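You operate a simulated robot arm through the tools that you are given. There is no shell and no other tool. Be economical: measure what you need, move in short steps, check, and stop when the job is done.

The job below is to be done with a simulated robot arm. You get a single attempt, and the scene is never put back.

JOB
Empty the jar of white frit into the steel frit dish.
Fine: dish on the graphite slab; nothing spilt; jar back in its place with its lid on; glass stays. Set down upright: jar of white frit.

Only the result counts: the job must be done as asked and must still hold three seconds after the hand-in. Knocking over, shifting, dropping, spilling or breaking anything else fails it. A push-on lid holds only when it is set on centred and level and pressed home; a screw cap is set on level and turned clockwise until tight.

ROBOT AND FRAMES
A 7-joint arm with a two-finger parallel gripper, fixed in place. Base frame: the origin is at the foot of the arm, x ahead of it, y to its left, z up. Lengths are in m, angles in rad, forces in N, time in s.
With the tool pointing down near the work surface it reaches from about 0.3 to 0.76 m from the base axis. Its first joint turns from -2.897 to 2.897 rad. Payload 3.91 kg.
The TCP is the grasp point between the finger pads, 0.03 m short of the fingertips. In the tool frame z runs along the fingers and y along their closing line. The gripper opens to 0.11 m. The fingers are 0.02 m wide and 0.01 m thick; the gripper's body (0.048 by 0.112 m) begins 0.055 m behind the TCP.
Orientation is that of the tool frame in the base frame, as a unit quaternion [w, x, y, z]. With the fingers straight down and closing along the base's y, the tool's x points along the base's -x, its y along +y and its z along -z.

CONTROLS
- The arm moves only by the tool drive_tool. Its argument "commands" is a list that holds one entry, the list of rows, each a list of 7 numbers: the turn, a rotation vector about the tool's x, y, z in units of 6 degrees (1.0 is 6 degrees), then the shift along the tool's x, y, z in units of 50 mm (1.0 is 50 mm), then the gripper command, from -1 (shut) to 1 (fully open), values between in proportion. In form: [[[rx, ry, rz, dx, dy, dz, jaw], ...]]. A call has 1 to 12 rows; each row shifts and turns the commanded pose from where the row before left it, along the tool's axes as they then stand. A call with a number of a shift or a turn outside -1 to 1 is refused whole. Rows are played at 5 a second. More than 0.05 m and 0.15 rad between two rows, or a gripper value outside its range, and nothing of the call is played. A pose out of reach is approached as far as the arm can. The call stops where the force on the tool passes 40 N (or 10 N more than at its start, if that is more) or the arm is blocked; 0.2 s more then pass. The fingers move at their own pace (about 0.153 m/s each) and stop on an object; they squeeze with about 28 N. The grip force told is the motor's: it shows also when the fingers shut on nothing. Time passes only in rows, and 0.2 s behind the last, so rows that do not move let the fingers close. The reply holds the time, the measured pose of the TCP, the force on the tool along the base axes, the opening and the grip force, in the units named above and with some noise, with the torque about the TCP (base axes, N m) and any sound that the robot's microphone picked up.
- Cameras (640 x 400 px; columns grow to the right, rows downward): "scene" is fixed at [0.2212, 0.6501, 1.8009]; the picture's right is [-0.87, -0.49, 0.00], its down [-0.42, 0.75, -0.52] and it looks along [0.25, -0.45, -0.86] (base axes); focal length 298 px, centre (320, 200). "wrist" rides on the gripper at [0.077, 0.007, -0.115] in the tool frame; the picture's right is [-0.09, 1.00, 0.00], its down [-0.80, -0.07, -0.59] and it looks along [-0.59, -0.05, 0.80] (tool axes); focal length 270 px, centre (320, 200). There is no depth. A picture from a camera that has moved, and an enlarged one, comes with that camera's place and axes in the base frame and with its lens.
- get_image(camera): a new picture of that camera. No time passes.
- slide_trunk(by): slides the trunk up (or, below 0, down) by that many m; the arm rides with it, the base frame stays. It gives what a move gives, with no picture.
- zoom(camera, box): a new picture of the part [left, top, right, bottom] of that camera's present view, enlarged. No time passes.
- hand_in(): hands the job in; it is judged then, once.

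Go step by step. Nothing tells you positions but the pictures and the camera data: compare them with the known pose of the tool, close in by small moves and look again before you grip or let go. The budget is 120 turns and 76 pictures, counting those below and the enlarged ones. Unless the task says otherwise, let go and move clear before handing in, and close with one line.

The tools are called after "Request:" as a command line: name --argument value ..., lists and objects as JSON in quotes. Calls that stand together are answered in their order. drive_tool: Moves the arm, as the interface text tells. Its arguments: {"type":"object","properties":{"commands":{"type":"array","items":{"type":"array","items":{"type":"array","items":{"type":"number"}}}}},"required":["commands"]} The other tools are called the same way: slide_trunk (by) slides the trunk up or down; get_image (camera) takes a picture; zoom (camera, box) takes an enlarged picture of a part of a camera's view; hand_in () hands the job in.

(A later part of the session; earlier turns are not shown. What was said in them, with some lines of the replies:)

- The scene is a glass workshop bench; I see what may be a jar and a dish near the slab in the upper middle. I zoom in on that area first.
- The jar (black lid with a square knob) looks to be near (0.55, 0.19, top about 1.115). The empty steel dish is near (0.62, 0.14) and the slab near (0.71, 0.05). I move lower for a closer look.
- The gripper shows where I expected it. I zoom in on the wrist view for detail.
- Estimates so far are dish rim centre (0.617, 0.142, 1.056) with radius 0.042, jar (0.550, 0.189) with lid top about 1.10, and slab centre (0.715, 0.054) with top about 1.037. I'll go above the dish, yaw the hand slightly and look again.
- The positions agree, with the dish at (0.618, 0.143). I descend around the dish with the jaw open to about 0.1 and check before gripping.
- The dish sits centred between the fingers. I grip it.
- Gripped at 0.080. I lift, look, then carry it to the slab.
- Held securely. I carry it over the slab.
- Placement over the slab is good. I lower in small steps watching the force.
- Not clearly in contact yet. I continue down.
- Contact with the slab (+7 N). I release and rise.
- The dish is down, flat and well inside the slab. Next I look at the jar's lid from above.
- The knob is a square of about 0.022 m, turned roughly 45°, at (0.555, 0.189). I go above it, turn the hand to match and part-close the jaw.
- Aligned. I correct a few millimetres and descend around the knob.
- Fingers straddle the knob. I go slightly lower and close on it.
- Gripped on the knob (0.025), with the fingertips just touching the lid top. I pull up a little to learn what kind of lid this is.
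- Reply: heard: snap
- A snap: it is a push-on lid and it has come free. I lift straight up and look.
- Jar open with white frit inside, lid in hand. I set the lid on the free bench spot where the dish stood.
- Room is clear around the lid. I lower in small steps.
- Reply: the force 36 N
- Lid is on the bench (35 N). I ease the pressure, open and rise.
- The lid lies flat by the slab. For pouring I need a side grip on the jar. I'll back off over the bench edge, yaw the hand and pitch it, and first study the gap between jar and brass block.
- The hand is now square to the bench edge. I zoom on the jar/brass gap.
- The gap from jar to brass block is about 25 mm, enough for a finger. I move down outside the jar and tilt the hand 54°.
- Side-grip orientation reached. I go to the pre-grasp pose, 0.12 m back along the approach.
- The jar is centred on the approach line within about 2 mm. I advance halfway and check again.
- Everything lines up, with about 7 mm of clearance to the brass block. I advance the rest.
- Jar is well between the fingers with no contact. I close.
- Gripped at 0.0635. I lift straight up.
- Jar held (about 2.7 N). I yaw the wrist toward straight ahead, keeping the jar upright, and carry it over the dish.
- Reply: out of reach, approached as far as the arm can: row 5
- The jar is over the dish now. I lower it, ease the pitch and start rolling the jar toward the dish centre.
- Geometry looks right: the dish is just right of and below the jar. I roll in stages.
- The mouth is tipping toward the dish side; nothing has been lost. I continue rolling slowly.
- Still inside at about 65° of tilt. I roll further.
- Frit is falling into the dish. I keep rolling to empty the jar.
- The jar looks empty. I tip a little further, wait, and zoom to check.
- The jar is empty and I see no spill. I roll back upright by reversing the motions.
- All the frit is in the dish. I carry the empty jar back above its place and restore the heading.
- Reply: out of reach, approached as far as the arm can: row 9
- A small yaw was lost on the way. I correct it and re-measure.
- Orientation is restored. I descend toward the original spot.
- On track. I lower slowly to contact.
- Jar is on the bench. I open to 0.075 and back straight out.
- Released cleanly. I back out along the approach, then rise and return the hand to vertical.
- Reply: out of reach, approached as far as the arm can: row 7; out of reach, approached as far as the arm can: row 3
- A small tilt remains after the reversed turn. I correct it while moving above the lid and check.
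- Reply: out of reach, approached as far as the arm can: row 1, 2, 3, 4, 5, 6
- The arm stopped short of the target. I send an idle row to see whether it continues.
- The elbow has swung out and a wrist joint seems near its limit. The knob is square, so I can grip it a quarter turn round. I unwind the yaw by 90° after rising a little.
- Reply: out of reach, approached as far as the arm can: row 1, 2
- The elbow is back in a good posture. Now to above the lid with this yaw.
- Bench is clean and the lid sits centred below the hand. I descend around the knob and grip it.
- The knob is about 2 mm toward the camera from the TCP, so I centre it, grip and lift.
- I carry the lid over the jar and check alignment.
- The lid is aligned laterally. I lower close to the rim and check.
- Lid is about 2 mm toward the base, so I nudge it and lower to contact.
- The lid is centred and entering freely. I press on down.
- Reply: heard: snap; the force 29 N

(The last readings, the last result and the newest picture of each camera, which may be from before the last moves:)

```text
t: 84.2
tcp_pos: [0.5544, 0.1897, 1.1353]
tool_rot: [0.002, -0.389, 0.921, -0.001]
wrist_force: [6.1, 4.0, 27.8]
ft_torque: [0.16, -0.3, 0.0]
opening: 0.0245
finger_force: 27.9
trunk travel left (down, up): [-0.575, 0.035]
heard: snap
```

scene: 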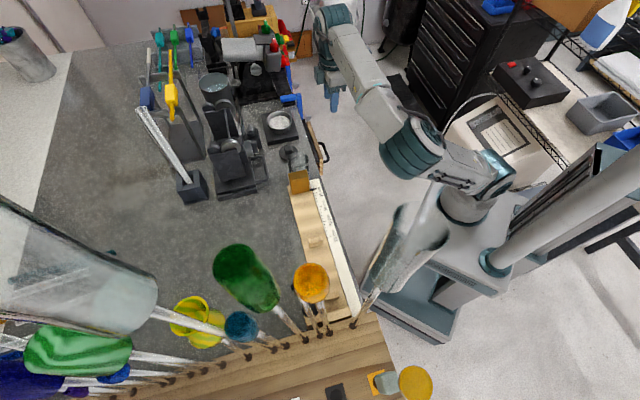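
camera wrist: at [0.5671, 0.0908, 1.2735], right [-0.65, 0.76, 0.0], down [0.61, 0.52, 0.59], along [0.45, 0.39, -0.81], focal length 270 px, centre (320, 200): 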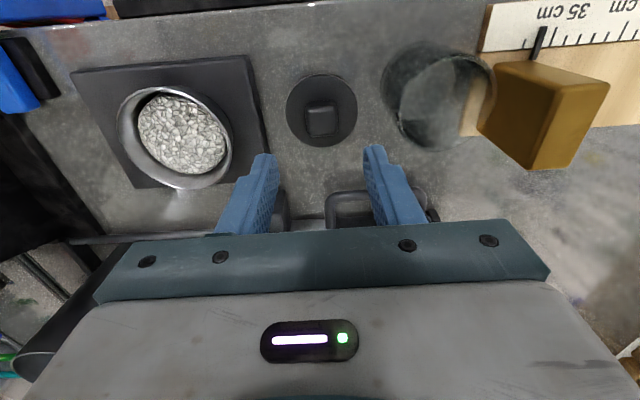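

Snap: the lid is pressed home. I relieve the pressure, release and rise.

Request:
drive_tool --commands '[[[0, 0, 0, 0, 0, -0.03, -0.8], [0, 0, 0, 0, 0, 0, -0.4], [0, 0, 0, 0, 0, 0, -0.09], [0, 0, 0, 0, 0, 0, -0.09], [0, 0, 0, 0, 0, -0.5, -0.09], [0, 0, 0, 0, 0, -0.9, -0.09], [0, 0, 0, 0.7, 0, -0.5, -0.09], [0, 0, 0, 0.8, 0, 0, -0.09], [0, 0, 0, 0.8, 0, 0, -0.09]]]'

Request:
zoom --camera "scene" --box '[250, 90, 350, 190]'

Request:
get_image --camera "wrist"

```text
t: 86.2
tcp_pos: [0.4761, 0.1071, 1.2307]
tool_rot: [-0.001, -0.389, 0.921, 0.001]
wrist_force: [-0.6, -1.1, -0.1]
ft_torque: [0.05, -0.01, 0.01]
opening: 0.0502
finger_force: 0.0
trunk travel left (down, up): [-0.575, 0.035]
```

```text
4.00 times, centred on (300, 140) of scene
camera zoom: at [0.2212, 0.6501, 1.8009], right [-0.87, -0.49, 0.0], down [-0.42, 0.75, -0.52], along [0.25, -0.45, -0.86], focal length 1194 px, centre (400, 440)
```

zoom: 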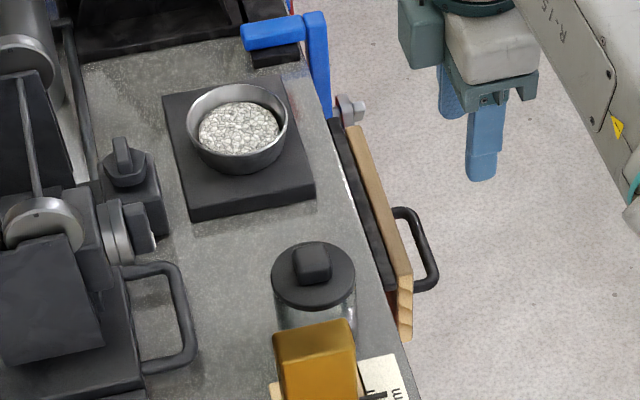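

```text
5 pictures are left
camera wrist: at [0.4168, 0.056, 1.3445], right [-0.65, 0.76, 0.0], down [0.61, 0.52, 0.59], along [0.45, 0.39, -0.81], focal length 270 px, centre (320, 200)
```

wrist: 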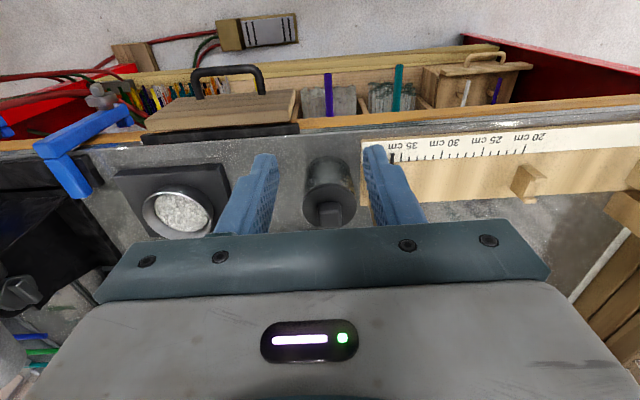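

The frit is all in the dish on the slab. The jar is upright in its place with its lid snapped on, the bench is clean and the hand is clear, so I hand in.

Request:
hand_in

```text
The job is handed in.
```

The white frit is all in the steel dish on the graphite slab, and the jar is back upright in its place with its lid snapped on; I saw no spill and nothing else moved.
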